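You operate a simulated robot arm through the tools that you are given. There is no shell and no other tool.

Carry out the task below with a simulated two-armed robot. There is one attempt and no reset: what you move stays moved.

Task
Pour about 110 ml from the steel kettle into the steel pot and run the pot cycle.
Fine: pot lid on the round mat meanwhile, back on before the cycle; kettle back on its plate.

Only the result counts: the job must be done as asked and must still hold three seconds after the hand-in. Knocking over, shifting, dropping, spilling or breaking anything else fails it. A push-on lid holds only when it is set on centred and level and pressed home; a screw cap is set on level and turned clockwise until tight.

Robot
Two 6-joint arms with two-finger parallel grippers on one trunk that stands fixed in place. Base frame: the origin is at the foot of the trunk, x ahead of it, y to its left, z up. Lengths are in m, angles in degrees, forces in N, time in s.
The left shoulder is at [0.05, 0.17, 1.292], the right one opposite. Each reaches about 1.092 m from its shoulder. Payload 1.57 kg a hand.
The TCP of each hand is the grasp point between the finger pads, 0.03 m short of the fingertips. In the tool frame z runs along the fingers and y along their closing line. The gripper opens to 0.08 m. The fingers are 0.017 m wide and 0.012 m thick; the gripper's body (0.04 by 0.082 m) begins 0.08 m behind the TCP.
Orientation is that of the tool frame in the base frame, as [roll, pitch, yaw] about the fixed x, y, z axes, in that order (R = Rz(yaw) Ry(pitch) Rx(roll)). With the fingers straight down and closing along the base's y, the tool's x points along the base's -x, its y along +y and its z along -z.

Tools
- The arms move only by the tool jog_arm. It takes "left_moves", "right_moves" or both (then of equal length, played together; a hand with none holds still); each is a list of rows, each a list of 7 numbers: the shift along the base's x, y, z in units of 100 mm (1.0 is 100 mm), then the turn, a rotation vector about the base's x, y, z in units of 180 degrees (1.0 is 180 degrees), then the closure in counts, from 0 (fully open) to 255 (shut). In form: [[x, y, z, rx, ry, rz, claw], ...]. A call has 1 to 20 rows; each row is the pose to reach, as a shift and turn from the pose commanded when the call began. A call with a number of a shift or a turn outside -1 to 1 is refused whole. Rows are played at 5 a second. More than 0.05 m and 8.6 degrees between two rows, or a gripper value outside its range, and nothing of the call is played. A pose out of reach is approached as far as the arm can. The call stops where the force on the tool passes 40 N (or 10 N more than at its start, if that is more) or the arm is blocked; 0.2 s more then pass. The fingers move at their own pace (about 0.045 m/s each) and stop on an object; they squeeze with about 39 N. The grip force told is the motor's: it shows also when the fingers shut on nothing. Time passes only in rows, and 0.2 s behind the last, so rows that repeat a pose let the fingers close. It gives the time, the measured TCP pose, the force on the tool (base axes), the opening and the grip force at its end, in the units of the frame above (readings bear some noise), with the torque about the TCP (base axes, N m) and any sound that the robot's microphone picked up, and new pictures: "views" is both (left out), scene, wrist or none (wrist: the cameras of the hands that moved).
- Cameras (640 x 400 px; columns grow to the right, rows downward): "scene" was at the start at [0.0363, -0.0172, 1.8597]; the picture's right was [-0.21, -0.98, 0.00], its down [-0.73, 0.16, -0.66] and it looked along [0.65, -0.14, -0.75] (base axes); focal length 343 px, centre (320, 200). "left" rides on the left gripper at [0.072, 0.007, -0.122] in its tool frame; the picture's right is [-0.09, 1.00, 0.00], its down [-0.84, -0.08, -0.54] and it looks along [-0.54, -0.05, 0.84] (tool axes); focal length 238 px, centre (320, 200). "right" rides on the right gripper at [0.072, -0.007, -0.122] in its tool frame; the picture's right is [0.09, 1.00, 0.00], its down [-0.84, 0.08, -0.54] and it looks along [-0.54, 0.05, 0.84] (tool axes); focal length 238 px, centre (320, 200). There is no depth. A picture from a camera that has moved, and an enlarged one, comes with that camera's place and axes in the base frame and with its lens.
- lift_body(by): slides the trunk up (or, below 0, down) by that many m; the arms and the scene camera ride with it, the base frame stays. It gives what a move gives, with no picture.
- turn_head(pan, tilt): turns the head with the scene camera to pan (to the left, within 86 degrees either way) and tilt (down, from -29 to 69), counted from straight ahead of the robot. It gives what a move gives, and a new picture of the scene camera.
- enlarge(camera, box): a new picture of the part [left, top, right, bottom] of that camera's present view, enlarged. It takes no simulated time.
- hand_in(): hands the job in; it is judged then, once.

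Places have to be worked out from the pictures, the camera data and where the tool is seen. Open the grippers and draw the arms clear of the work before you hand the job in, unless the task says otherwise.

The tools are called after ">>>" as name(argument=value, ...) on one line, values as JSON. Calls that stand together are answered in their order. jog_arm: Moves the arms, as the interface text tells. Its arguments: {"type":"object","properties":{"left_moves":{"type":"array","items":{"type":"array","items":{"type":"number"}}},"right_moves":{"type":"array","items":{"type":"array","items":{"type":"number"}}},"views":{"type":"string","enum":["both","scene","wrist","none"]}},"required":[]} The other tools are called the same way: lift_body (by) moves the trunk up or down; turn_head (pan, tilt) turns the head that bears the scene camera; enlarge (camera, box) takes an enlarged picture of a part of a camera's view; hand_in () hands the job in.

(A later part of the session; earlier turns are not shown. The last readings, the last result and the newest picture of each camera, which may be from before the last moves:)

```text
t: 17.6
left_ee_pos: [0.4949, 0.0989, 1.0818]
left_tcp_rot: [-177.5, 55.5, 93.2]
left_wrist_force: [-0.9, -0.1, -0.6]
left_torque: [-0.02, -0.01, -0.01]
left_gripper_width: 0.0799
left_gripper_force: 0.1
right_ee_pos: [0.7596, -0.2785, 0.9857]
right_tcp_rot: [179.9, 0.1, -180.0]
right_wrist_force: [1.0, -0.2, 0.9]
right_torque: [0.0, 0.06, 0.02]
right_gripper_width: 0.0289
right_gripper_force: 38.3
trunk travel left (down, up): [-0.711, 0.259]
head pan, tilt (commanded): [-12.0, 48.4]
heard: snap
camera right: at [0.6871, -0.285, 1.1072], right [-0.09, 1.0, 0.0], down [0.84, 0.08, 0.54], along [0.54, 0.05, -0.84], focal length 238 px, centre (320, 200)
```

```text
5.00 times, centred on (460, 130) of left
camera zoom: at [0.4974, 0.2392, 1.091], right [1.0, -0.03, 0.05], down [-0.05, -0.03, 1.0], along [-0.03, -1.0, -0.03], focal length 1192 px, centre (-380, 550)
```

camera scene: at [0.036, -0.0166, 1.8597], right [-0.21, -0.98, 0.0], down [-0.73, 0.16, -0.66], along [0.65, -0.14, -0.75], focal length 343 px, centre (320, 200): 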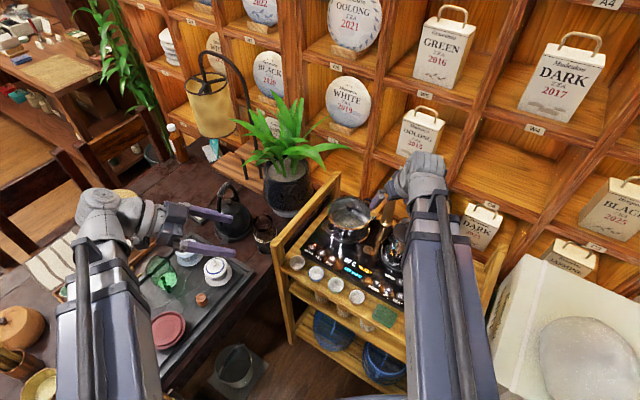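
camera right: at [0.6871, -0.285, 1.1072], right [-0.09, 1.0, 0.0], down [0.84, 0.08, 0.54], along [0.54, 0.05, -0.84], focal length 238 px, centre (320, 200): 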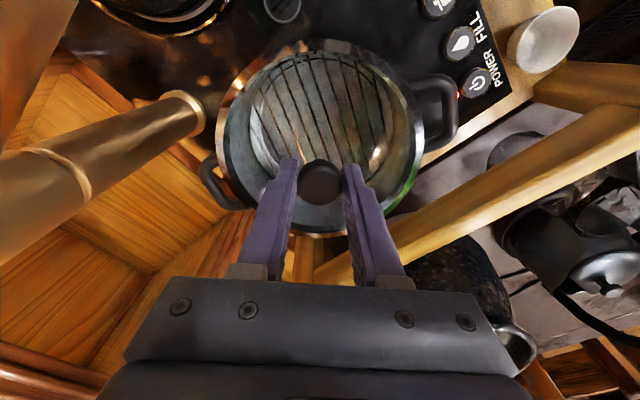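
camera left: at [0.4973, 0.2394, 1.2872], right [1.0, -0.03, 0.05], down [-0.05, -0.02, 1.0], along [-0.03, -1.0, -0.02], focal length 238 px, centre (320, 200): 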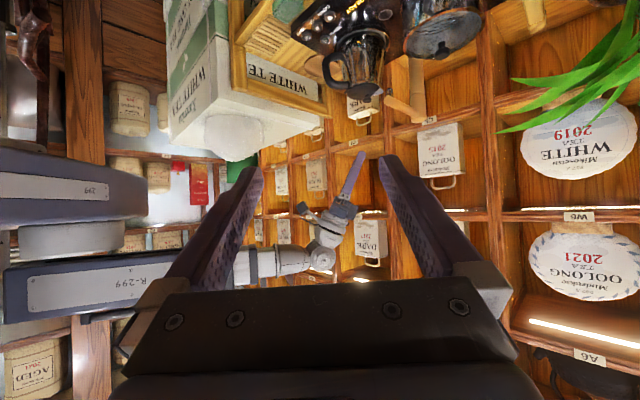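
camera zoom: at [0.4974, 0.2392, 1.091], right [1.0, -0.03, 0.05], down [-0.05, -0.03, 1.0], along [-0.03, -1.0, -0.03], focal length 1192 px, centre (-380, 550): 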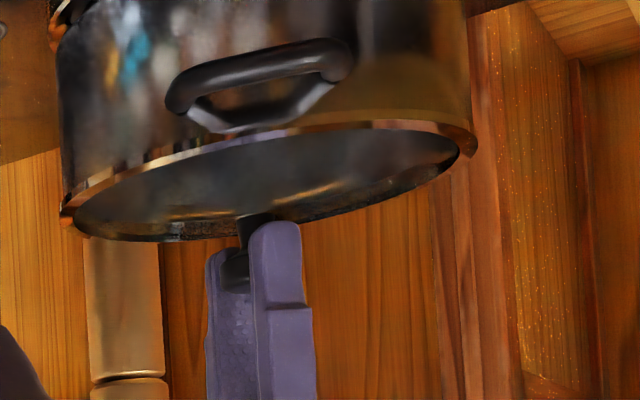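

Knob gripped (29 mm). I lift the trunk gently 0.03 and look whether the lid comes free without lifting the pot.

>>> lift_body(by=0.015)

>>> enlarge(camera="left", box=[400, 90, 520, 170])

```text
t: 18.3
left_ee_pos: [0.4944, 0.0987, 1.0974]
left_tcp_rot: [-177.4, 55.6, 93.2]
left_wrist_force: [0.1, 1.1, 0.2]
left_torque: [-0.01, -0.01, 0.02]
left_gripper_width: 0.0799
left_gripper_force: 0.0
right_ee_pos: [0.7585, -0.2791, 0.9995]
right_tcp_rot: [179.9, 0.1, 179.9]
right_wrist_force: [0.2, 0.4, -1.0]
right_torque: [-0.01, -0.04, -0.02]
right_gripper_width: 0.0286
right_gripper_force: 38.7
trunk travel left (down, up): [-0.726, 0.244]
head pan, tilt (commanded): [-12.0, 48.4]
```

```text
5.00 times, centred on (460, 130) of left
camera zoom: at [0.4976, 0.2391, 1.106], right [1.0, -0.03, 0.05], down [-0.05, -0.03, 1.0], along [-0.03, -1.0, -0.03], focal length 1192 px, centre (-380, 550)
```

zoom: 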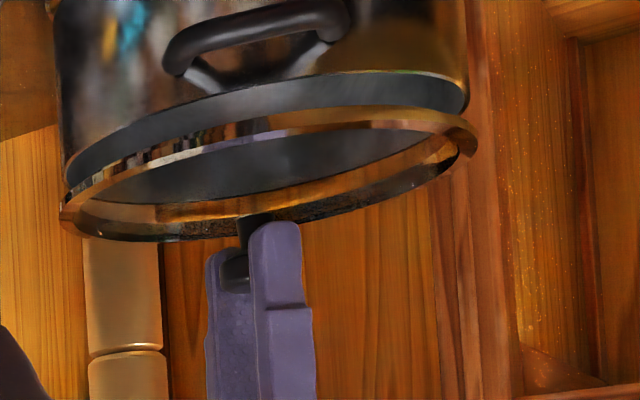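

The lid lifted off cleanly. I raise the trunk 0.175 so the lid clears the tap post, then carry it toward the mat.

>>> lift_body(by=0.175)

>>> jog_arm(right_moves=[[-0.3, -0.3, 0, 0, 0, 0, 255], [-0.6, -0.65, 0, 0, 0, 0, 255], [-0.9, -1.0, 0, 0, 0, 0, 255]], views="both")

```text
t: 20.2
left_ee_pos: [0.4936, 0.0978, 1.2719]
left_tcp_rot: [-177.3, 55.6, 93.2]
left_wrist_force: [0.4, 0.2, -0.4]
left_torque: [0.01, -0.01, 0.01]
left_gripper_width: 0.0801
left_gripper_force: 0.1
right_ee_pos: [0.7576, -0.2792, 1.1759]
right_tcp_rot: [-179.9, 0.1, -180.0]
right_wrist_force: [0.8, 0.8, -0.1]
right_torque: [0.01, 0.03, 0.02]
right_gripper_width: 0.0289
right_gripper_force: 38.7
trunk travel left (down, up): [-0.901, 0.069]
head pan, tilt (commanded): [-12.0, 48.4]
```

```text
t: 21.0
left_ee_pos: [0.4927, 0.0991, 1.273]
left_tcp_rot: [-177.5, 55.6, 93.1]
left_wrist_force: [0.6, 0.5, 0.2]
left_torque: [-0.04, -0.02, -0.01]
left_gripper_width: 0.0798
left_gripper_force: 0.1
right_ee_pos: [0.6673, -0.3808, 1.1752]
right_tcp_rot: [-180.0, 0.2, -179.9]
right_wrist_force: [-0.4, 0.2, -1.1]
right_torque: [-0.02, 0.0, 0.02]
right_gripper_width: 0.0284
right_gripper_force: 38.5
trunk travel left (down, up): [-0.901, 0.069]
head pan, tilt (commanded): [-12.0, 48.4]
camera scene: at [0.0353, -0.0183, 1.8537], right [-0.21, -0.98, 0.0], down [-0.73, 0.16, -0.66], along [0.65, -0.14, -0.75], focal length 343 px, centre (320, 200)
camera right: at [0.5951, -0.3866, 1.2973], right [-0.09, 1.0, 0.0], down [0.83, 0.08, 0.54], along [0.54, 0.05, -0.84], focal length 238 px, centre (320, 200)
```

scene: 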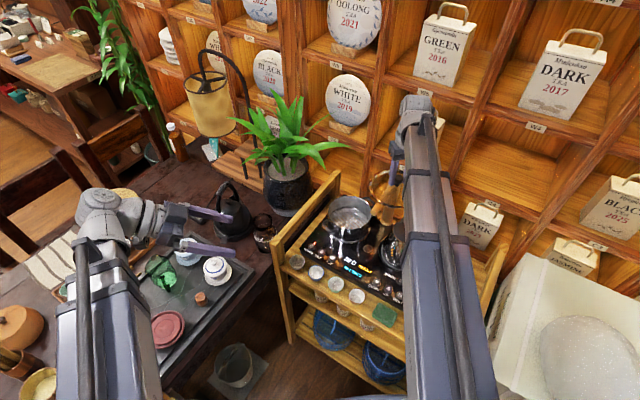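
right: 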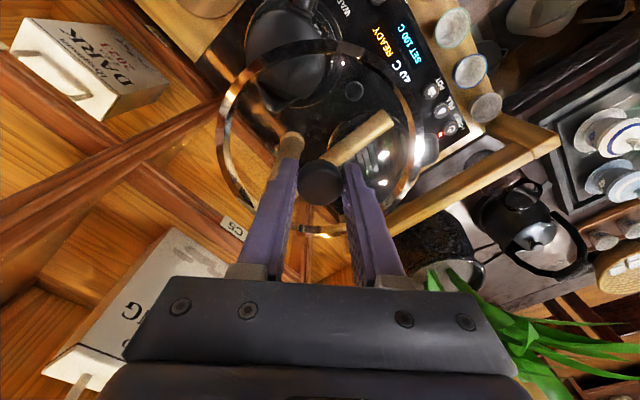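

Lid held over the kettle. Continue to over the mat.

>>> jog_arm(right_moves=[[-0.27, -0.32, 0, 0, 0, 0, 255], [-0.54, -0.65, 0, 0, 0, 0, 255], [-0.81, -0.97, 0, 0, 0, 0, 255]], views="none")

>>> jog_arm(right_moves=[[-0.27, -0.32, 0, 0, 0, 0, 255], [-0.54, -0.65, 0, 0, 0, 0, 255], [-0.81, -0.97, 0, 0, 0, 0, 255]], views="both")

```text
t: 21.8
left_ee_pos: [0.4922, 0.0985, 1.2719]
left_tcp_rot: [-177.4, 55.5, 93.2]
left_wrist_force: [-0.3, 1.1, 0.7]
left_torque: [0.0, -0.03, 0.02]
left_gripper_width: 0.0801
left_gripper_force: 0.1
right_ee_pos: [0.5846, -0.478, 1.1747]
right_tcp_rot: [-179.9, 0.2, 180.0]
right_wrist_force: [-0.1, -0.5, -1.4]
right_torque: [0.02, -0.02, -0.01]
right_gripper_width: 0.0284
right_gripper_force: 38.6
trunk travel left (down, up): [-0.901, 0.069]
head pan, tilt (commanded): [-12.0, 48.4]
```

```text
t: 22.6
left_ee_pos: [0.4925, 0.0994, 1.2721]
left_tcp_rot: [-177.4, 55.6, 93.1]
left_wrist_force: [-1.1, -0.4, 0.3]
left_torque: [0.0, -0.02, 0.03]
left_gripper_width: 0.0801
left_gripper_force: 0.0
right_ee_pos: [0.504, -0.5758, 1.1761]
right_tcp_rot: [-179.9, 0.2, 179.9]
right_wrist_force: [-0.3, -0.5, -0.3]
right_torque: [0.03, 0.01, 0.02]
right_gripper_width: 0.0285
right_gripper_force: 38.7
trunk travel left (down, up): [-0.901, 0.069]
head pan, tilt (commanded): [-12.0, 48.4]
camera scene: at [0.0354, -0.0182, 1.8537], right [-0.21, -0.98, 0.0], down [-0.73, 0.16, -0.66], along [0.65, -0.14, -0.75], focal length 343 px, centre (320, 200)
camera right: at [0.4335, -0.582, 1.2971], right [-0.09, 1.0, 0.0], down [0.84, 0.08, 0.54], along [0.54, 0.05, -0.84], focal length 238 px, centre (320, 200)
```

scene: 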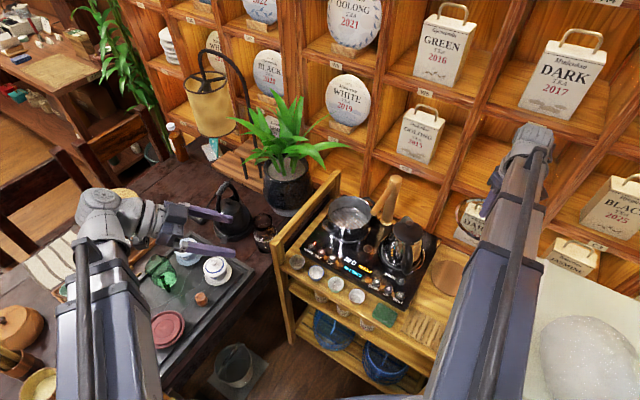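
right: 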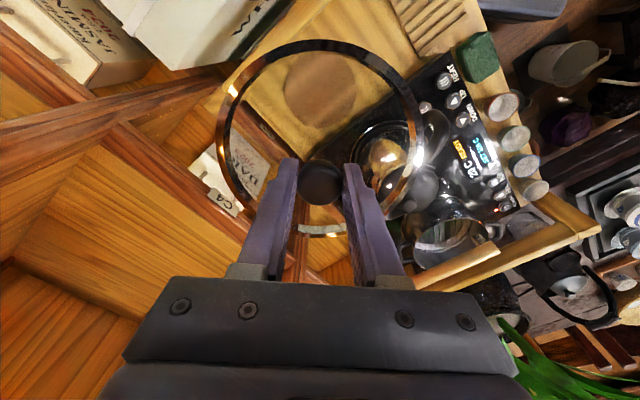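

The lid is above the mat. Before lowering I check clearance to the trolley's right-end rail.

>>> enlarge(camera="right", box=[140, 0, 440, 190])

>>> enlarge(camera="scene", box=[380, 180, 560, 380])

>>> enlarge(camera="left", box=[160, 0, 480, 200])

```text
2.11 times, centred on (290, 95) of right
camera zoom: at [0.4335, -0.582, 1.2971], right [-0.09, 1.0, 0.0], down [0.84, 0.08, 0.54], along [0.54, 0.05, -0.84], focal length 502 px, centre (383, 421)
```

zoom: 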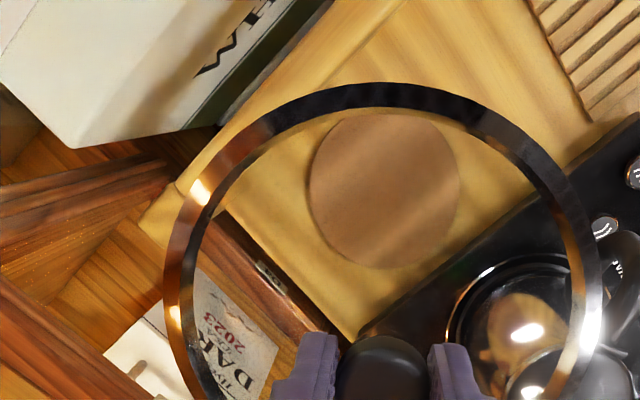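

```text
2.00 times, centred on (470, 280) of scene
camera zoom: at [0.0354, -0.0182, 1.8537], right [-0.21, -0.98, 0.0], down [-0.73, 0.16, -0.66], along [0.65, -0.14, -0.75], focal length 686 px, centre (20, 40)
```

zoom: 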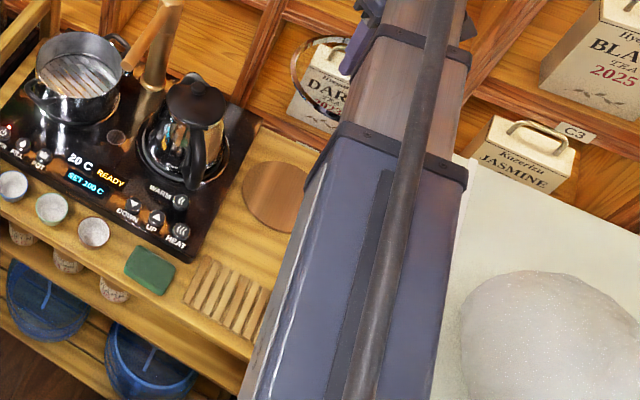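

```text
2.00 times, centred on (320, 100) of left
camera zoom: at [0.4967, 0.2386, 1.2815], right [1.0, -0.03, 0.05], down [-0.05, -0.03, 1.0], along [-0.03, -1.0, -0.03], focal length 477 px, centre (320, 400)
```

zoom: 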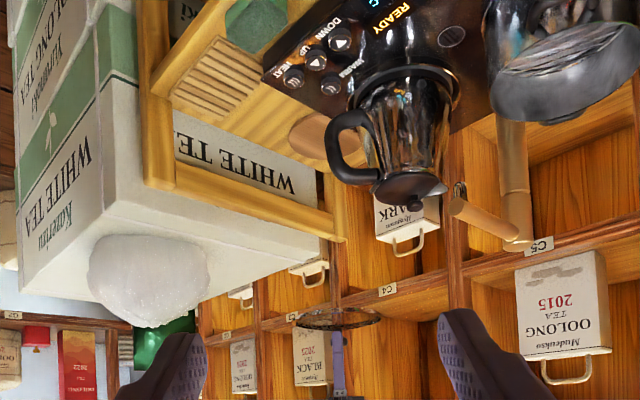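

I zoom into the rail region in the wrist view to measure its clearance from the lid.

>>> enlarge(camera="right", box=[190, 0, 330, 130])

>>> enlarge(camera="left", box=[210, 40, 350, 140])

```text
3.08 times, centred on (260, 65) of right
camera zoom: at [0.4335, -0.582, 1.2971], right [-0.09, 1.0, 0.0], down [0.84, 0.08, 0.54], along [0.54, 0.05, -0.84], focal length 733 px, centre (505, 615)
```

zoom: 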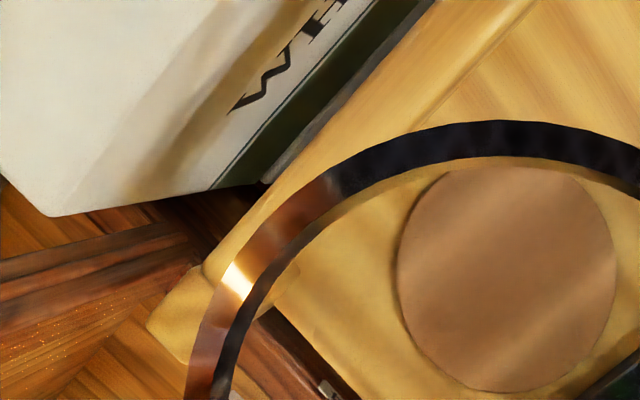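

```text
4.00 times, centred on (280, 90) of left
camera zoom: at [0.4967, 0.2386, 1.2815], right [1.0, -0.03, 0.05], down [-0.05, -0.03, 1.0], along [-0.03, -1.0, -0.03], focal length 953 px, centre (480, 640)
```

zoom: 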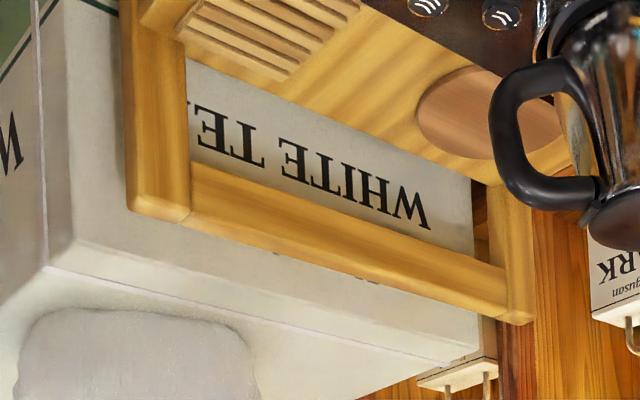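

Rail inner edge is ≈0.082 m from the mat centre and the board edge ≈0.09 on the other side, lid radius ≈0.077 — tight. I lower until the lid is just above rail height and compare edges directly.

>>> lift_body(by=-0.16)

>>> enlarge(camera="right", box=[180, 0, 480, 190])

>>> enlarge(camera="left", box=[220, 60, 420, 200])

```text
t: 24.4
left_ee_pos: [0.4938, 0.0993, 1.1112]
left_tcp_rot: [-177.4, 55.6, 93.2]
left_wrist_force: [-0.2, -0.1, 0.2]
left_torque: [0.03, -0.02, 0.01]
left_gripper_width: 0.0799
left_gripper_force: 0.0
right_ee_pos: [0.5058, -0.5748, 1.0164]
right_tcp_rot: [-179.9, 0.2, 180.0]
right_wrist_force: [0.3, 0.7, -1.3]
right_torque: [-0.01, -0.01, 0.01]
right_gripper_width: 0.0288
right_gripper_force: 38.4
trunk travel left (down, up): [-0.741, 0.229]
head pan, tilt (commanded): [-12.0, 48.4]
```

```text
2.11 times, centred on (330, 95) of right
camera zoom: at [0.4342, -0.581, 1.1373], right [-0.09, 1.0, 0.0], down [0.84, 0.08, 0.54], along [0.54, 0.05, -0.84], focal length 502 px, centre (299, 421)
```

zoom: 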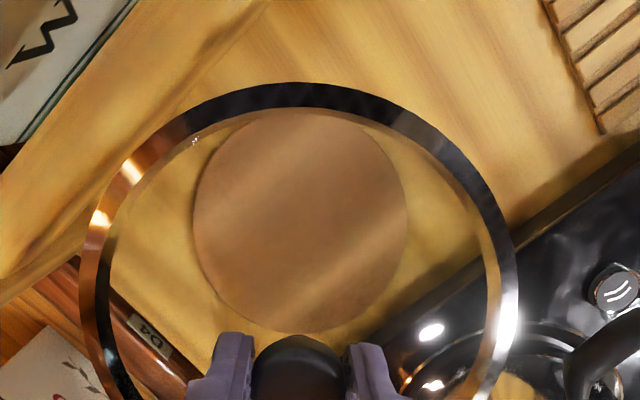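

```text
2.86 times, centred on (320, 130) of left
camera zoom: at [0.4973, 0.2391, 1.1211], right [1.0, -0.03, 0.05], down [-0.05, -0.03, 1.0], along [-0.03, -1.0, -0.03], focal length 681 px, centre (320, 400)
```

zoom: 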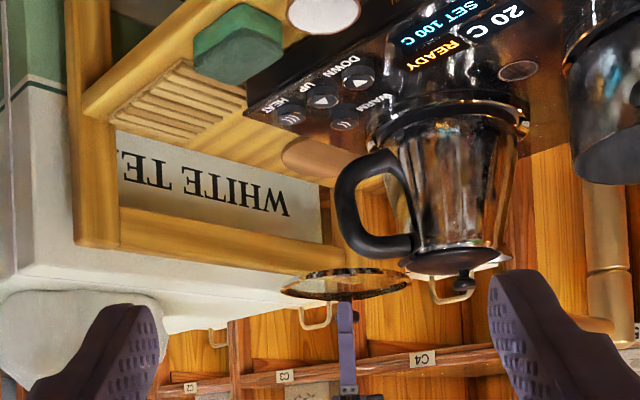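

I zoom in to tell apart the deck border and the raised rail in the wrist view.

>>> enlarge(camera="right", box=[170, 0, 290, 130])

```text
3.08 times, centred on (230, 65) of right
camera zoom: at [0.4342, -0.581, 1.1373], right [-0.09, 1.0, 0.0], down [0.84, 0.08, 0.54], along [0.54, 0.05, -0.84], focal length 733 px, centre (597, 615)
```

zoom: 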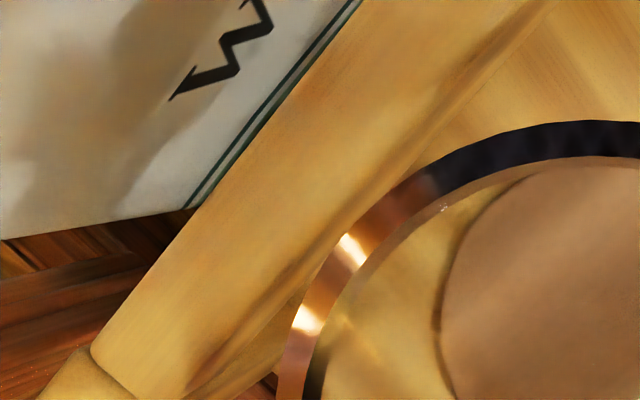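

Rail inner top edge is at 0.081 from the mat centre, the board ≈0.092. I shift the lid 5 mm toward the board, then lower in stages.

>>> jog_arm(right_moves=[[0.035, 0.033, 0, 0, 0, 0, 255], [0.035, 0.033, 0, 0, 0, 0, 255]], views="none")

>>> lift_body(by=-0.06)

>>> enlarge(camera="right", box=[180, 0, 480, 190])

>>> enlarge(camera="left", box=[250, 60, 400, 170])

```text
t: 25.1
left_ee_pos: [0.4947, 0.0991, 1.1119]
left_tcp_rot: [-177.4, 55.6, 93.2]
left_wrist_force: [-0.9, -0.6, 1.0]
left_torque: [-0.01, -0.01, 0.01]
left_gripper_width: 0.0801
left_gripper_force: 0.2
right_ee_pos: [0.5092, -0.573, 1.017]
right_tcp_rot: [180.0, 0.1, -179.9]
right_wrist_force: [-0.6, 0.1, -1.3]
right_torque: [-0.02, 0.05, 0.02]
right_gripper_width: 0.0286
right_gripper_force: 39.0
trunk travel left (down, up): [-0.741, 0.229]
head pan, tilt (commanded): [-12.0, 48.4]
```

```text
t: 26.1
left_ee_pos: [0.494, 0.0991, 1.0517]
left_tcp_rot: [-177.4, 55.6, 93.2]
left_wrist_force: [-0.1, 0.3, 0.6]
left_torque: [-0.02, -0.03, -0.03]
left_gripper_width: 0.0798
left_gripper_force: 0.1
right_ee_pos: [0.5104, -0.5724, 0.9569]
right_tcp_rot: [-180.0, 0.1, 180.0]
right_wrist_force: [-0.2, -0.9, -1.4]
right_torque: [0.01, -0.01, 0.02]
right_gripper_width: 0.0286
right_gripper_force: 38.2
trunk travel left (down, up): [-0.681, 0.289]
head pan, tilt (commanded): [-12.0, 48.4]
```

```text
2.11 times, centred on (330, 95) of right
camera zoom: at [0.4381, -0.5782, 1.0773], right [-0.09, 1.0, 0.0], down [0.84, 0.08, 0.54], along [0.54, 0.05, -0.84], focal length 502 px, centre (299, 421)
```

zoom: 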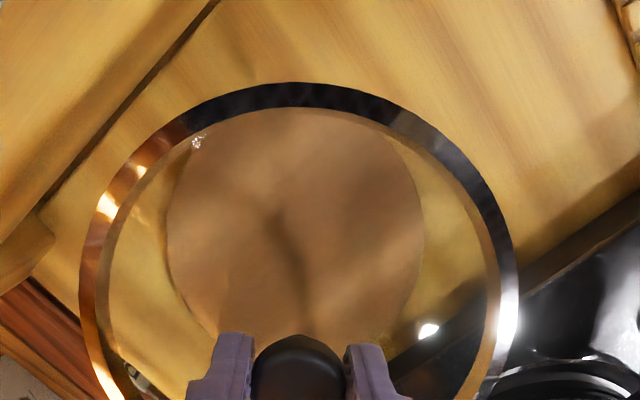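

```text
3.64 times, centred on (325, 115) of left
camera zoom: at [0.4973, 0.2391, 1.0611], right [1.0, -0.03, 0.05], down [-0.05, -0.03, 1.0], along [-0.03, -1.0, -0.03], focal length 867 px, centre (302, 509)
```

zoom: 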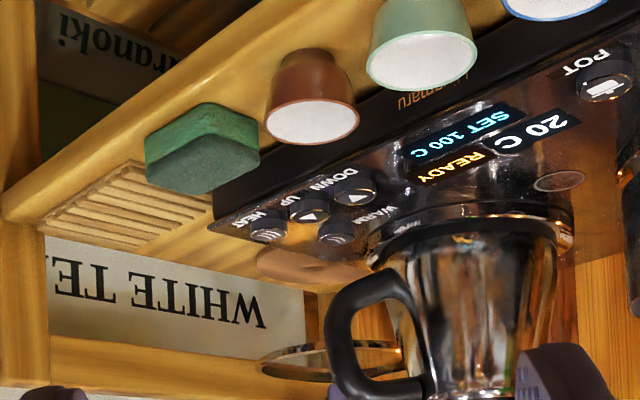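

The rail gap is now visibly clear. I zoom in on the board side of the ring to check that clearance.

>>> enlarge(camera="right", box=[340, 40, 500, 190])

>>> enlarge(camera="scene", box=[400, 180, 520, 300])

```text
2.67 times, centred on (420, 115) of right
camera zoom: at [0.4381, -0.5782, 1.0773], right [-0.09, 1.0, 0.0], down [0.84, 0.08, 0.54], along [0.54, 0.05, -0.84], focal length 636 px, centre (53, 427)
```

zoom: 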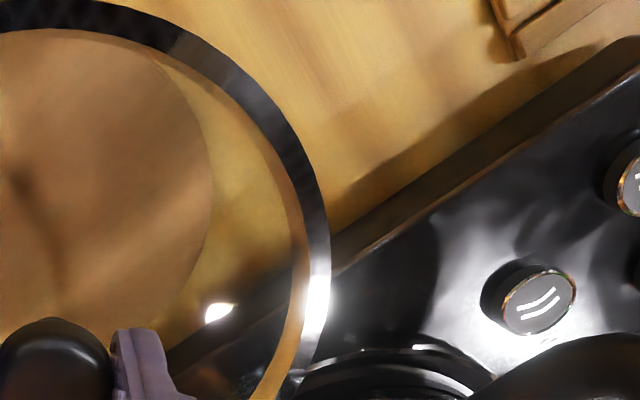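

```text
3.33 times, centred on (460, 240) of scene
camera zoom: at [0.0362, -0.0172, 1.6337], right [-0.21, -0.98, 0.0], down [-0.73, 0.16, -0.66], along [0.65, -0.14, -0.75], focal length 1144 px, centre (-147, 67)
```

zoom: 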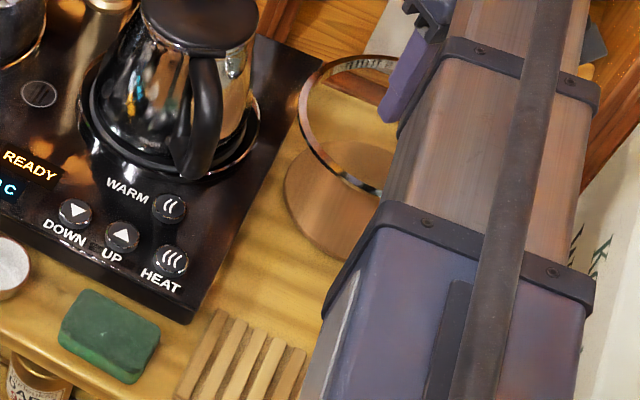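

Board-edge clearance looks only ~3 mm; I shift the lid 3 mm back toward the rail (now both ≈6–7 mm) and lower another 0.035.

>>> jog_arm(right_moves=[[-0.02, -0.02, 0, 0, 0, 0, 255], [-0.02, -0.02, 0, 0, 0, 0, 255]], views="none")

>>> lift_body(by=-0.04)

>>> enlarge(camera="right", box=[180, 0, 500, 200])

>>> enlarge(camera="scene", box=[400, 180, 520, 300])

```text
t: 26.6
left_ee_pos: [0.4946, 0.0984, 1.0518]
left_tcp_rot: [-177.4, 55.6, 93.2]
left_wrist_force: [-0.1, 1.2, -0.1]
left_torque: [0.03, -0.04, 0.02]
left_gripper_width: 0.0799
left_gripper_force: 0.0
right_ee_pos: [0.5086, -0.5745, 0.9558]
right_tcp_rot: [180.0, 0.1, 180.0]
right_wrist_force: [-0.7, 0.1, -1.7]
right_torque: [0.01, -0.01, 0.01]
right_gripper_width: 0.0287
right_gripper_force: 39.0
trunk travel left (down, up): [-0.681, 0.289]
head pan, tilt (commanded): [-12.0, 48.4]
```

```text
t: 27.5
left_ee_pos: [0.4941, 0.0996, 1.0119]
left_tcp_rot: [-177.5, 55.6, 93.2]
left_wrist_force: [-0.3, 0.4, 0.3]
left_torque: [-0.01, -0.02, 0.01]
left_gripper_width: 0.08
left_gripper_force: 0.0
right_ee_pos: [0.5083, -0.5732, 0.9157]
right_tcp_rot: [-180.0, 0.1, 180.0]
right_wrist_force: [-0.6, 0.0, -1.2]
right_torque: [0.05, -0.02, -0.01]
right_gripper_width: 0.0285
right_gripper_force: 38.6
trunk travel left (down, up): [-0.641, 0.329]
head pan, tilt (commanded): [-12.0, 48.4]
```

```text
2.00 times, centred on (340, 100) of right
camera zoom: at [0.4362, -0.5799, 1.0372], right [-0.09, 1.0, 0.0], down [0.84, 0.08, 0.54], along [0.54, 0.05, -0.84], focal length 477 px, centre (280, 400)
```

zoom: 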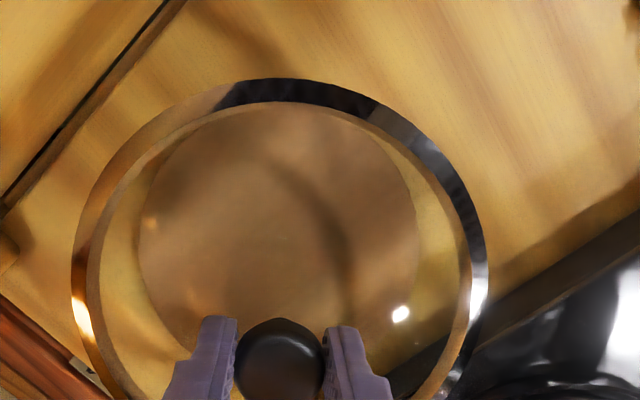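

```text
3.33 times, centred on (460, 240) of scene
camera zoom: at [0.0362, -0.0172, 1.5937], right [-0.21, -0.98, 0.0], down [-0.73, 0.16, -0.66], along [0.65, -0.14, -0.75], focal length 1144 px, centre (-147, 67)
```

zoom: 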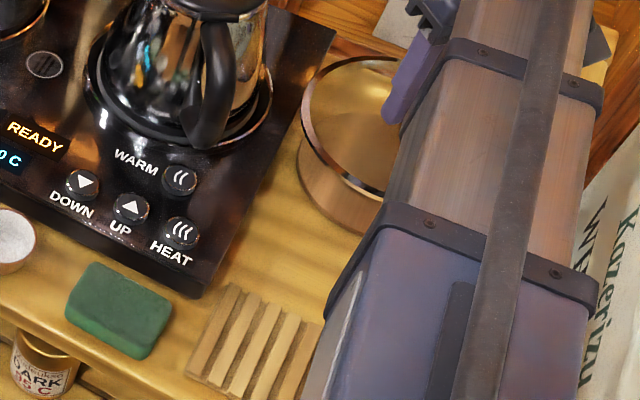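

Clearance to the board edge is ≈4 mm; ring is now below the rail beam, so I shift 3 mm more toward the rail and lower 0.045.

>>> jog_arm(right_moves=[[-0.02, -0.02, 0, 0, 0, 0, 255], [-0.02, -0.02, 0, 0, 0, 0, 255]], views="none")

>>> lift_body(by=-0.045)

>>> enlarge(camera="right", box=[180, 0, 500, 200])

>>> enlarge(camera="scene", box=[400, 160, 520, 280])

```text
t: 28.1
left_ee_pos: [0.4927, 0.0983, 1.0112]
left_tcp_rot: [-177.4, 55.7, 93.2]
left_wrist_force: [-0.1, -0.4, -0.5]
left_torque: [0.0, -0.03, -0.02]
left_gripper_width: 0.0799
left_gripper_force: 0.1
right_ee_pos: [0.5054, -0.5761, 0.9157]
right_tcp_rot: [180.0, 0.1, -180.0]
right_wrist_force: [-0.9, 0.6, -1.7]
right_torque: [-0.02, 0.0, 0.01]
right_gripper_width: 0.0286
right_gripper_force: 38.1
trunk travel left (down, up): [-0.641, 0.329]
head pan, tilt (commanded): [-12.0, 48.4]
```

```text
t: 29.0
left_ee_pos: [0.4946, 0.099, 0.9661]
left_tcp_rot: [-177.5, 55.6, 93.2]
left_wrist_force: [-0.5, -0.6, -0.1]
left_torque: [0.01, -0.01, -0.01]
left_gripper_width: 0.08
left_gripper_force: 0.0
right_ee_pos: [0.5057, -0.5757, 0.871]
right_tcp_rot: [180.0, 0.1, -180.0]
right_wrist_force: [0.5, -0.3, -1.7]
right_torque: [0.02, 0.0, 0.0]
right_gripper_width: 0.0289
right_gripper_force: 38.6
trunk travel left (down, up): [-0.596, 0.374]
head pan, tilt (commanded): [-12.0, 48.4]
```

```text
2.00 times, centred on (340, 100) of right
camera zoom: at [0.4334, -0.5821, 0.9923], right [-0.09, 1.0, 0.0], down [0.84, 0.08, 0.54], along [0.54, 0.05, -0.84], focal length 477 px, centre (280, 400)
```

zoom: 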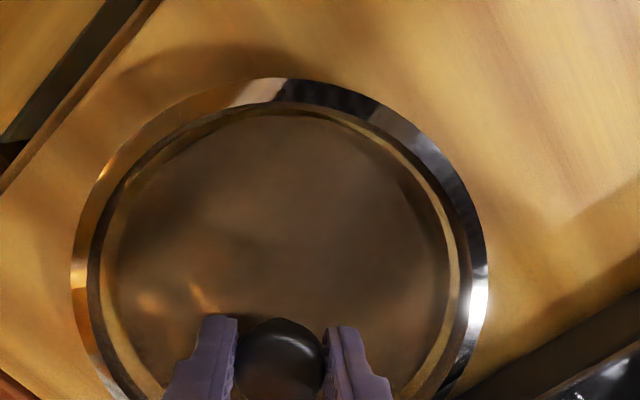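

```text
3.33 times, centred on (460, 220) of scene
camera zoom: at [0.0362, -0.0172, 1.5487], right [-0.21, -0.98, 0.0], down [-0.73, 0.16, -0.66], along [0.65, -0.14, -0.75], focal length 1144 px, centre (-147, 133)
```

zoom: 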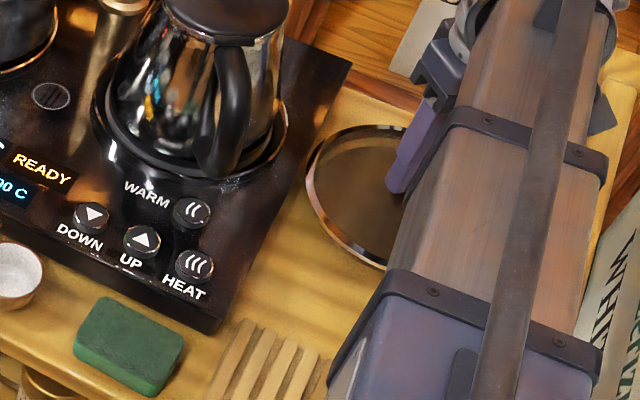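

Good clearance all round. Now small steps down until contact shows on the force reading.

>>> lift_body(by=-0.012)

>>> enlarge(camera="right", box=[180, 0, 500, 200])

>>> enlarge(camera="left", box=[240, 60, 400, 180])

```text
t: 29.5
left_ee_pos: [0.4926, 0.0987, 0.9556]
left_tcp_rot: [-177.3, 55.6, 93.1]
left_wrist_force: [-0.2, 0.1, 0.0]
left_torque: [0.0, 0.04, 0.01]
left_gripper_width: 0.0802
left_gripper_force: 0.0
right_ee_pos: [0.5044, -0.5744, 0.8613]
right_tcp_rot: [-179.9, 0.2, 180.0]
right_wrist_force: [0.1, 1.3, 14.4]
right_torque: [0.03, -0.04, 0.04]
right_gripper_width: 0.0287
right_gripper_force: 38.4
trunk travel left (down, up): [-0.586, 0.384]
head pan, tilt (commanded): [-12.0, 48.4]
stopped: the force on the tool passed its limit at 45 N (the readings are from after the stop); the commanded pose is now the measured one
```

```text
2.00 times, centred on (340, 100) of right
camera zoom: at [0.433, -0.5816, 0.9828], right [-0.09, 1.0, 0.0], down [0.83, 0.08, 0.54], along [0.54, 0.05, -0.84], focal length 477 px, centre (280, 400)
```

zoom: 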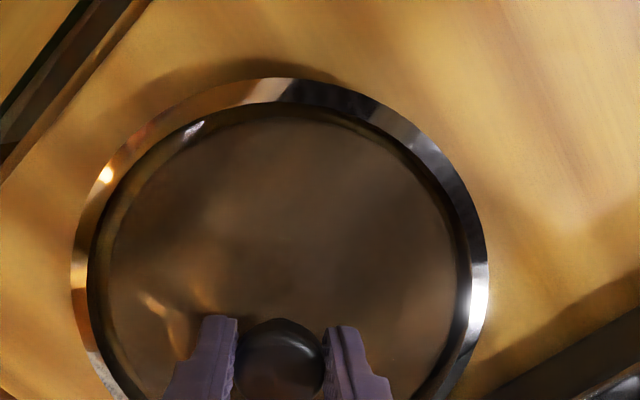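

```text
3.33 times, centred on (320, 120) of left
camera zoom: at [0.4969, 0.2397, 0.9661], right [1.0, -0.03, 0.05], down [-0.05, -0.02, 1.0], along [-0.03, -1.0, -0.03], focal length 794 px, centre (320, 467)
```

zoom: 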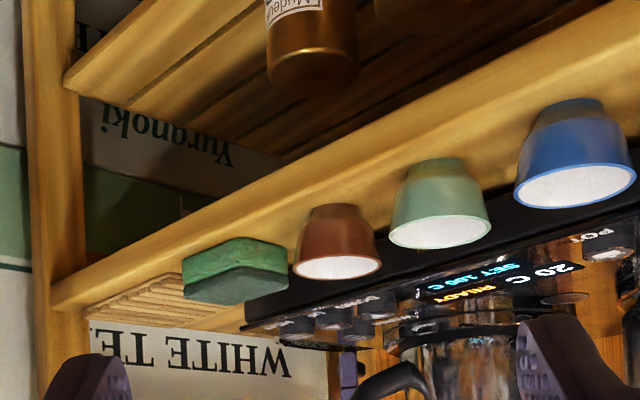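

Contact made: the lid rests on the mat at TCP z≈0.861. I relieve a little (+1.5 mm) and open the fingers.

>>> lift_body(by=0.0015)

>>> jog_arm(right_moves=[[0, 0, 0, 0, 0, 0, 180], [0, 0, 0, 0, 0, 0, 100], [0, 0, 0, 0, 0, 0, 50], [0, 0, 0, 0, 0, 0, 50], [0, 0, 0, 0, 0, 0, 50]], views="wrist")

```text
t: 30.0
left_ee_pos: [0.4928, 0.098, 0.9561]
left_tcp_rot: [-177.4, 55.6, 93.2]
left_wrist_force: [-0.7, 0.3, -0.8]
left_torque: [-0.02, 0.01, -0.01]
left_gripper_width: 0.0798
left_gripper_force: 0.0
right_ee_pos: [0.5051, -0.5768, 0.8622]
right_tcp_rot: [-179.9, 0.2, -180.0]
right_wrist_force: [0.2, -0.3, -1.4]
right_torque: [-0.05, 0.0, -0.03]
right_gripper_width: 0.0286
right_gripper_force: 38.5
trunk travel left (down, up): [-0.587, 0.383]
head pan, tilt (commanded): [-12.0, 48.4]
```

```text
t: 31.2
left_ee_pos: [0.4943, 0.0995, 0.9574]
left_tcp_rot: [-177.5, 55.6, 93.2]
left_wrist_force: [0.0, 1.1, 0.3]
left_torque: [0.0, 0.02, 0.01]
left_gripper_width: 0.0802
left_gripper_force: 0.1
right_ee_pos: [0.5062, -0.5769, 0.8627]
right_tcp_rot: [-180.0, 0.2, 180.0]
right_wrist_force: [0.0, 0.0, 0.2]
right_torque: [-0.04, -0.02, -0.02]
right_gripper_width: 0.0649
right_gripper_force: 0.0
trunk travel left (down, up): [-0.587, 0.383]
head pan, tilt (commanded): [-12.0, 48.4]
camera right: at [0.4337, -0.5823, 0.9834], right [-0.09, 1.0, 0.0], down [0.84, 0.08, 0.54], along [0.54, 0.05, -0.84], focal length 238 px, centre (320, 200)
```

right: 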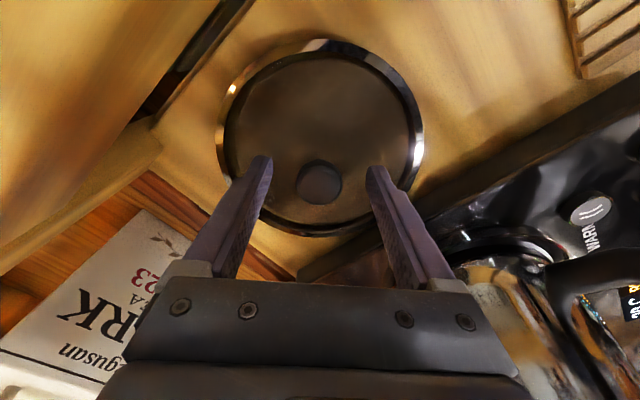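

The lid sits well on the mat. I raise the trunk back up 0.30 and look to the right for a parking spot for the right arm, since the left arm suits the kettle better (telescoping distance).

>>> lift_body(by=0.3)

>>> turn_head(pan=-45, tilt=55)

```text
t: 34.2
left_ee_pos: [0.4941, 0.0984, 1.258]
left_tcp_rot: [-177.3, 55.6, 93.2]
left_wrist_force: [0.9, -0.1, -0.2]
left_torque: [0.0, -0.02, -0.01]
left_gripper_width: 0.0801
left_gripper_force: 0.1
right_ee_pos: [0.5059, -0.5764, 1.1627]
right_tcp_rot: [-179.9, 0.2, 179.9]
right_wrist_force: [0.6, 0.3, -0.6]
right_torque: [-0.05, 0.07, 0.0]
right_gripper_width: 0.0645
right_gripper_force: 0.0
trunk travel left (down, up): [-0.887, 0.083]
head pan, tilt (commanded): [-12.0, 48.4]
```

```text
t: 35.1
left_ee_pos: [0.4943, 0.1001, 1.2579]
left_tcp_rot: [-177.4, 55.6, 93.2]
left_wrist_force: [0.2, -0.2, -0.6]
left_torque: [0.0, 0.0, -0.01]
left_gripper_width: 0.0802
left_gripper_force: 0.0
right_ee_pos: [0.5049, -0.5763, 1.1614]
right_tcp_rot: [-180.0, 0.2, 180.0]
right_wrist_force: [-0.3, -0.1, -0.1]
right_torque: [-0.02, -0.02, -0.01]
right_gripper_width: 0.0644
right_gripper_force: 0.1
trunk travel left (down, up): [-0.887, 0.083]
head pan, tilt (commanded): [-45.0, 55.0]
camera scene: at [0.0106, -0.0517, 1.8312], right [-0.71, -0.71, 0.0], down [-0.58, 0.58, -0.57], along [0.41, -0.41, -0.82], focal length 343 px, centre (320, 200)
```

scene: 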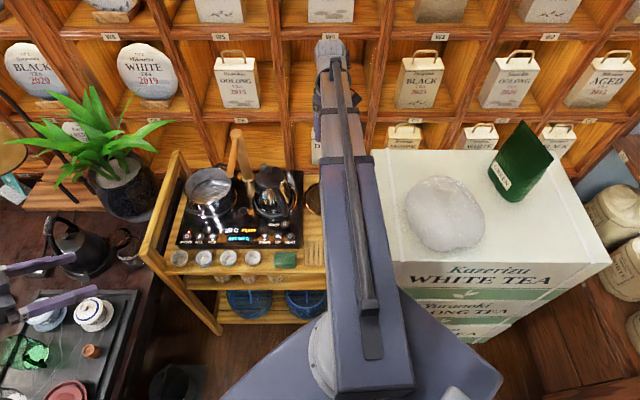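

The big tea-box stack on the right limits parking there. I test how far the right arm can retract (it may be able to do the kettle itself), moving back toward its shoulder.

>>> jog_arm(right_moves=[[-0.3, 0.27, 0, 0, 0, 0, 0], [-0.6, 0.54, 0, 0, 0, 0, 0], [-0.9, 0.8, 0, 0, 0, 0, 0], [-1.0, 0.9, 0, 0, 0, 0, 0]], views="none")

>>> jog_arm(right_moves=[[-0.3, 0.27, 0, 0, 0, 0, 0], [-0.6, 0.54, 0, 0, 0, 0, 0], [-0.9, 0.8, 0, 0, 0, 0, 0], [-1.0, 0.9, 0, 0, 0, 0, 0]], views="scene")

```text
t: 36.1
left_ee_pos: [0.493, 0.0985, 1.2577]
left_tcp_rot: [-177.3, 55.6, 93.2]
left_wrist_force: [0.0, -0.3, -0.1]
left_torque: [0.01, 0.0, -0.02]
left_gripper_width: 0.0799
left_gripper_force: 0.2
right_ee_pos: [0.4072, -0.4875, 1.1617]
right_tcp_rot: [-179.9, 0.2, -179.9]
right_wrist_force: [0.2, 0.2, 0.6]
right_torque: [0.01, 0.01, -0.04]
right_gripper_width: 0.08
right_gripper_force: 0.1
trunk travel left (down, up): [-0.887, 0.083]
head pan, tilt (commanded): [-45.0, 55.0]
```

```text
t: 37.1
left_ee_pos: [0.4928, 0.0992, 1.2577]
left_tcp_rot: [-177.3, 55.6, 93.2]
left_wrist_force: [0.6, 0.4, -0.2]
left_torque: [0.0, -0.01, -0.03]
left_gripper_width: 0.0802
left_gripper_force: 0.0
right_ee_pos: [0.3549, -0.4413, 1.1617]
right_tcp_rot: [180.0, 0.1, -179.9]
right_wrist_force: [-0.4, -0.4, 0.3]
right_torque: [0.01, 0.03, 0.0]
right_gripper_width: 0.08
right_gripper_force: 0.0
right hand out of reach, approached as far as the arm can: row 2, 3, 4
trunk travel left (down, up): [-0.887, 0.083]
head pan, tilt (commanded): [-45.0, 55.0]
camera scene: at [0.0103, -0.0515, 1.8312], right [-0.71, -0.71, 0.0], down [-0.58, 0.58, -0.57], along [0.41, -0.41, -0.82], focal length 343 px, centre (320, 200)
```

scene: 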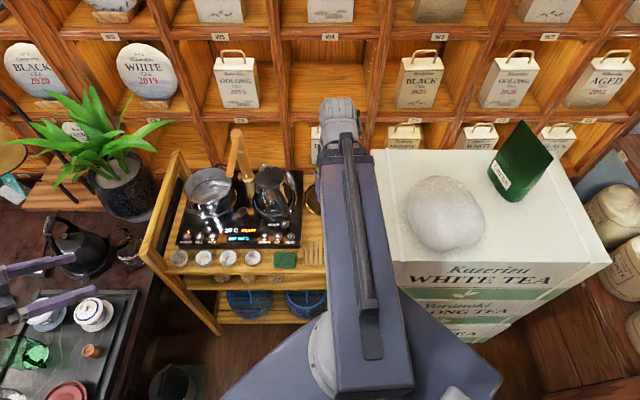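

The right arm's minimum extension is ≈0.41 m (wrist), so a steep grip (≥60° down) on the kettle handle is needed with this arm. I test if its pitch range reaches ~140° for pouring.

>>> jog_arm(right_moves=[[0.1, 0, 0, 0, 0.045, 0, 0], [0.2, 0, 0, 0, 0.09, 0, 0], [0.3, 0, 0, 0, 0.135, 0, 0], [0.4, 0, 0, 0, 0.18, 0, 0], [0.5, 0, 0, 0, 0.225, 0, 0], [0.6, 0, 0, 0, 0.27, 0, 0], [0.7, 0, 0, 0, 0.3, 0, 0]], views="none")

```text
t: 38.8
left_ee_pos: [0.4934, 0.0989, 1.2588]
left_tcp_rot: [-177.4, 55.6, 93.2]
left_wrist_force: [0.3, -0.2, -0.4]
left_torque: [-0.03, 0.0, -0.01]
left_gripper_width: 0.08
left_gripper_force: 0.0
right_ee_pos: [0.3887, -0.4473, 1.1924]
right_tcp_rot: [-179.0, -30.5, -180.0]
right_wrist_force: [-0.1, -0.1, -0.4]
right_torque: [-0.03, 0.01, -0.05]
right_gripper_width: 0.0798
right_gripper_force: 0.0
right hand out of reach, approached as far as the arm can: row 2, 3, 4, 5, 6, 7
trunk travel left (down, up): [-0.887, 0.083]
head pan, tilt (commanded): [-45.0, 55.0]
```

Pitch is limited to ≈120° down-back, so the left arm (free to start at ≈40–45°) should pour. I check heights of the tea-box stack to park the right arm safely.

>>> enlarge(camera="scene", box=[300, 120, 620, 350])

>>> enlarge(camera="right", box=[0, 0, 640, 400])

>>> enlarge(camera="left", box=[0, 0, 400, 250])

```text
1.74 times, centred on (460, 235) of scene
camera zoom: at [0.0102, -0.0517, 1.8312], right [-0.71, -0.71, 0.0], down [-0.58, 0.58, -0.57], along [0.41, -0.41, -0.82], focal length 597 px, centre (76, 139)
```

zoom: 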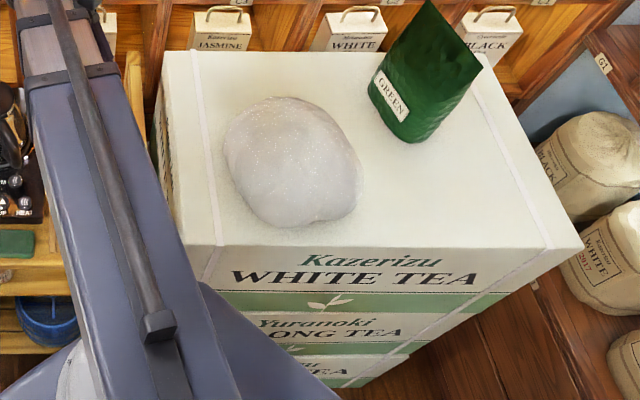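

```text
1.00 times, centred on (320, 200) of right (not enlarged: the box is as wide or as high as the picture)
camera zoom: at [0.3885, -0.4501, 1.3339], right [-0.09, 1.0, 0.03], down [1.0, 0.09, 0.04], along [0.04, 0.04, -1.0], focal length 238 px, centre (320, 200)
```

zoom: 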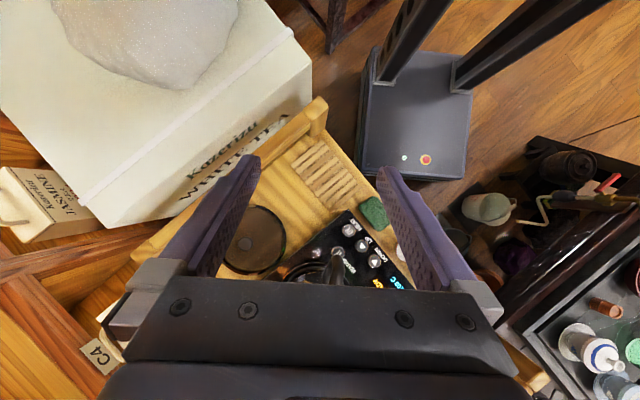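

```text
1.60 times, centred on (200, 125) of left
camera zoom: at [0.4972, 0.2392, 1.2673], right [1.0, -0.03, 0.05], down [-0.05, -0.03, 1.0], along [-0.03, -1.0, -0.03], focal length 381 px, centre (512, 320)
```

zoom: 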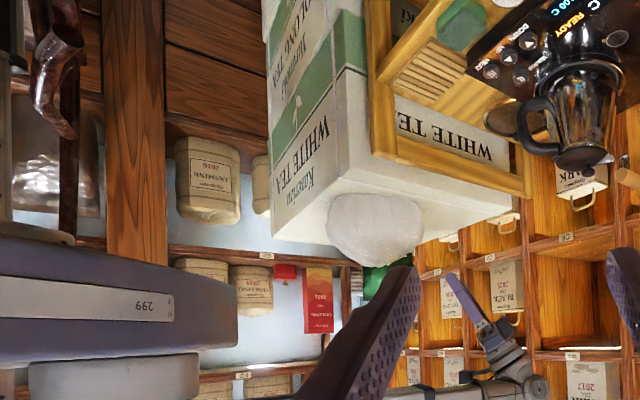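

Tea-box top ≈0.96 m, bag lump up to ≈1.09 near (0.14,-0.66). I'll park the right arm at azimuth ≈-60° with the hand levelled up. First bring it back to vertical and yaw it.

>>> jog_arm(right_moves=[[0.1, 0, 0, 0, -0.042, 0, 0], [0.2, 0, 0, 0, -0.084, 0, 0], [0.3, 0, 0, 0, -0.126, 0, 0], [0.3, 0, 0, 0, -0.17, 0, 0]], views="none")

>>> jog_arm(right_moves=[[0, -0.15, 0, 0, 0, -0.04, 0], [0, -0.3, 0, 0, 0, -0.08, 0], [0, -0.45, 0, 0, 0, -0.12, 0], [0, -0.6, 0, 0, 0, -0.16, 0], [0, -0.75, 0, 0, 0, -0.2, 0], [0, -0.9, 0, 0, 0, -0.24, 0], [0, -1.0, 0, 0, 0, -0.278, 0]], views="none")

```text
t: 39.8
left_ee_pos: [0.4932, 0.0991, 1.2576]
left_tcp_rot: [-177.4, 55.7, 93.2]
left_wrist_force: [0.0, 0.4, -0.2]
left_torque: [-0.02, -0.01, 0.02]
left_gripper_width: 0.0802
left_gripper_force: 0.2
right_ee_pos: [0.4184, -0.4447, 1.1628]
right_tcp_rot: [-179.0, 0.3, -179.9]
right_wrist_force: [-0.7, -0.9, 0.7]
right_torque: [-0.01, -0.04, -0.02]
right_gripper_width: 0.0799
right_gripper_force: 0.0
right hand out of reach, approached as far as the arm can: row 1, 2, 3, 4
trunk travel left (down, up): [-0.887, 0.083]
head pan, tilt (commanded): [-45.0, 55.0]
```

```text
t: 41.4
left_ee_pos: [0.4934, 0.1006, 1.257]
left_tcp_rot: [-177.3, 55.6, 93.2]
left_wrist_force: [-0.5, -0.7, -0.8]
left_torque: [-0.04, -0.02, 0.02]
left_gripper_width: 0.0801
left_gripper_force: 0.1
right_ee_pos: [0.418, -0.5449, 1.1626]
right_tcp_rot: [-178.9, 0.1, 129.9]
right_wrist_force: [-0.2, -0.3, 0.6]
right_torque: [0.0, 0.0, 0.01]
right_gripper_width: 0.0799
right_gripper_force: 0.1
trunk travel left (down, up): [-0.887, 0.083]
head pan, tilt (commanded): [-45.0, 55.0]
```

Now pitch the right hand up to near-horizontal while sliding it outward.

>>> jog_arm(right_moves=[[0.03, -0.1, 0, -0.034, -0.0286, 0, 0], [0.06, -0.2, 0, -0.068, -0.0572, 0, 0], [0.09, -0.3, 0, -0.102, -0.0858, 0, 0], [0.12, -0.4, 0, -0.136, -0.1144, 0, 0], [0.15, -0.5, 0, -0.17, -0.143, 0, 0], [0.18, -0.6, 0, -0.204, -0.1716, 0, 0], [0.21, -0.7, 0, -0.238, -0.2002, 0, 0], [0.24, -0.8, 0, -0.272, -0.2288, 0, 0], [0.27, -0.9, 0, -0.306, -0.2574, 0, 0], [0.3, -1.0, 0, -0.34, -0.286, 0, 0]], views="both")

```text
t: 43.5
left_ee_pos: [0.4944, 0.0983, 1.2584]
left_tcp_rot: [-177.4, 55.6, 93.2]
left_wrist_force: [-0.2, -0.5, -0.4]
left_torque: [-0.01, 0.01, -0.01]
left_gripper_width: 0.0799
left_gripper_force: 0.0
right_ee_pos: [0.4516, -0.6497, 1.3442]
right_tcp_rot: [-179.5, 80.0, 129.5]
right_wrist_force: [0.3, 0.5, 0.6]
right_torque: [-0.01, 0.03, 0.01]
right_gripper_width: 0.0802
right_gripper_force: 0.0
right hand out of reach, approached as far as the arm can: row 1, 2, 3, 4, 5, 6, 7, 8, 9, 10
trunk travel left (down, up): [-0.887, 0.083]
head pan, tilt (commanded): [-45.0, 55.0]
camera scene: at [0.0103, -0.0519, 1.8312], right [-0.71, -0.71, 0.0], down [-0.58, 0.58, -0.57], along [0.41, -0.41, -0.82], focal length 343 px, centre (320, 200)
camera right: at [0.3632, -0.5493, 1.2938], right [0.76, 0.64, -0.09], down [-0.18, 0.35, 0.92], along [0.62, -0.68, 0.39], focal length 238 px, centre (320, 200)
```

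scene: 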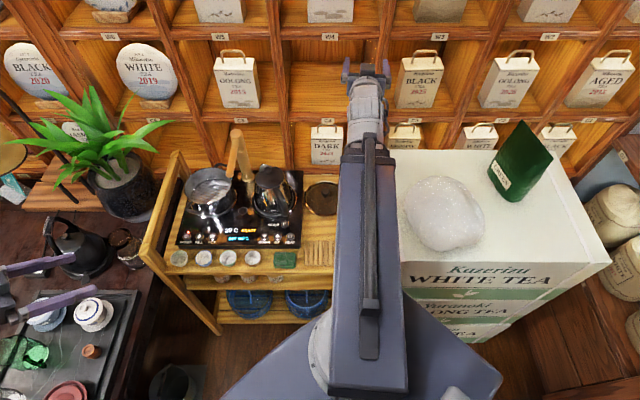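
right: 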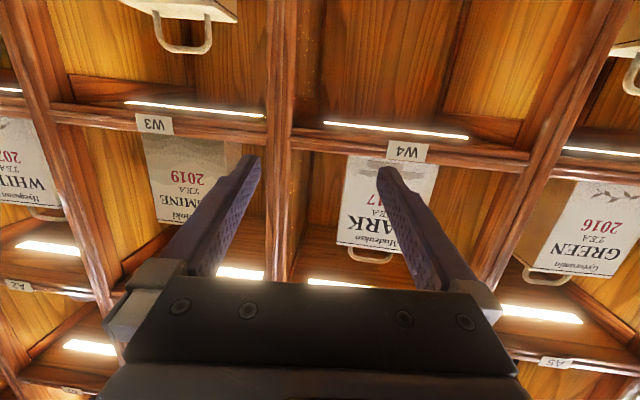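

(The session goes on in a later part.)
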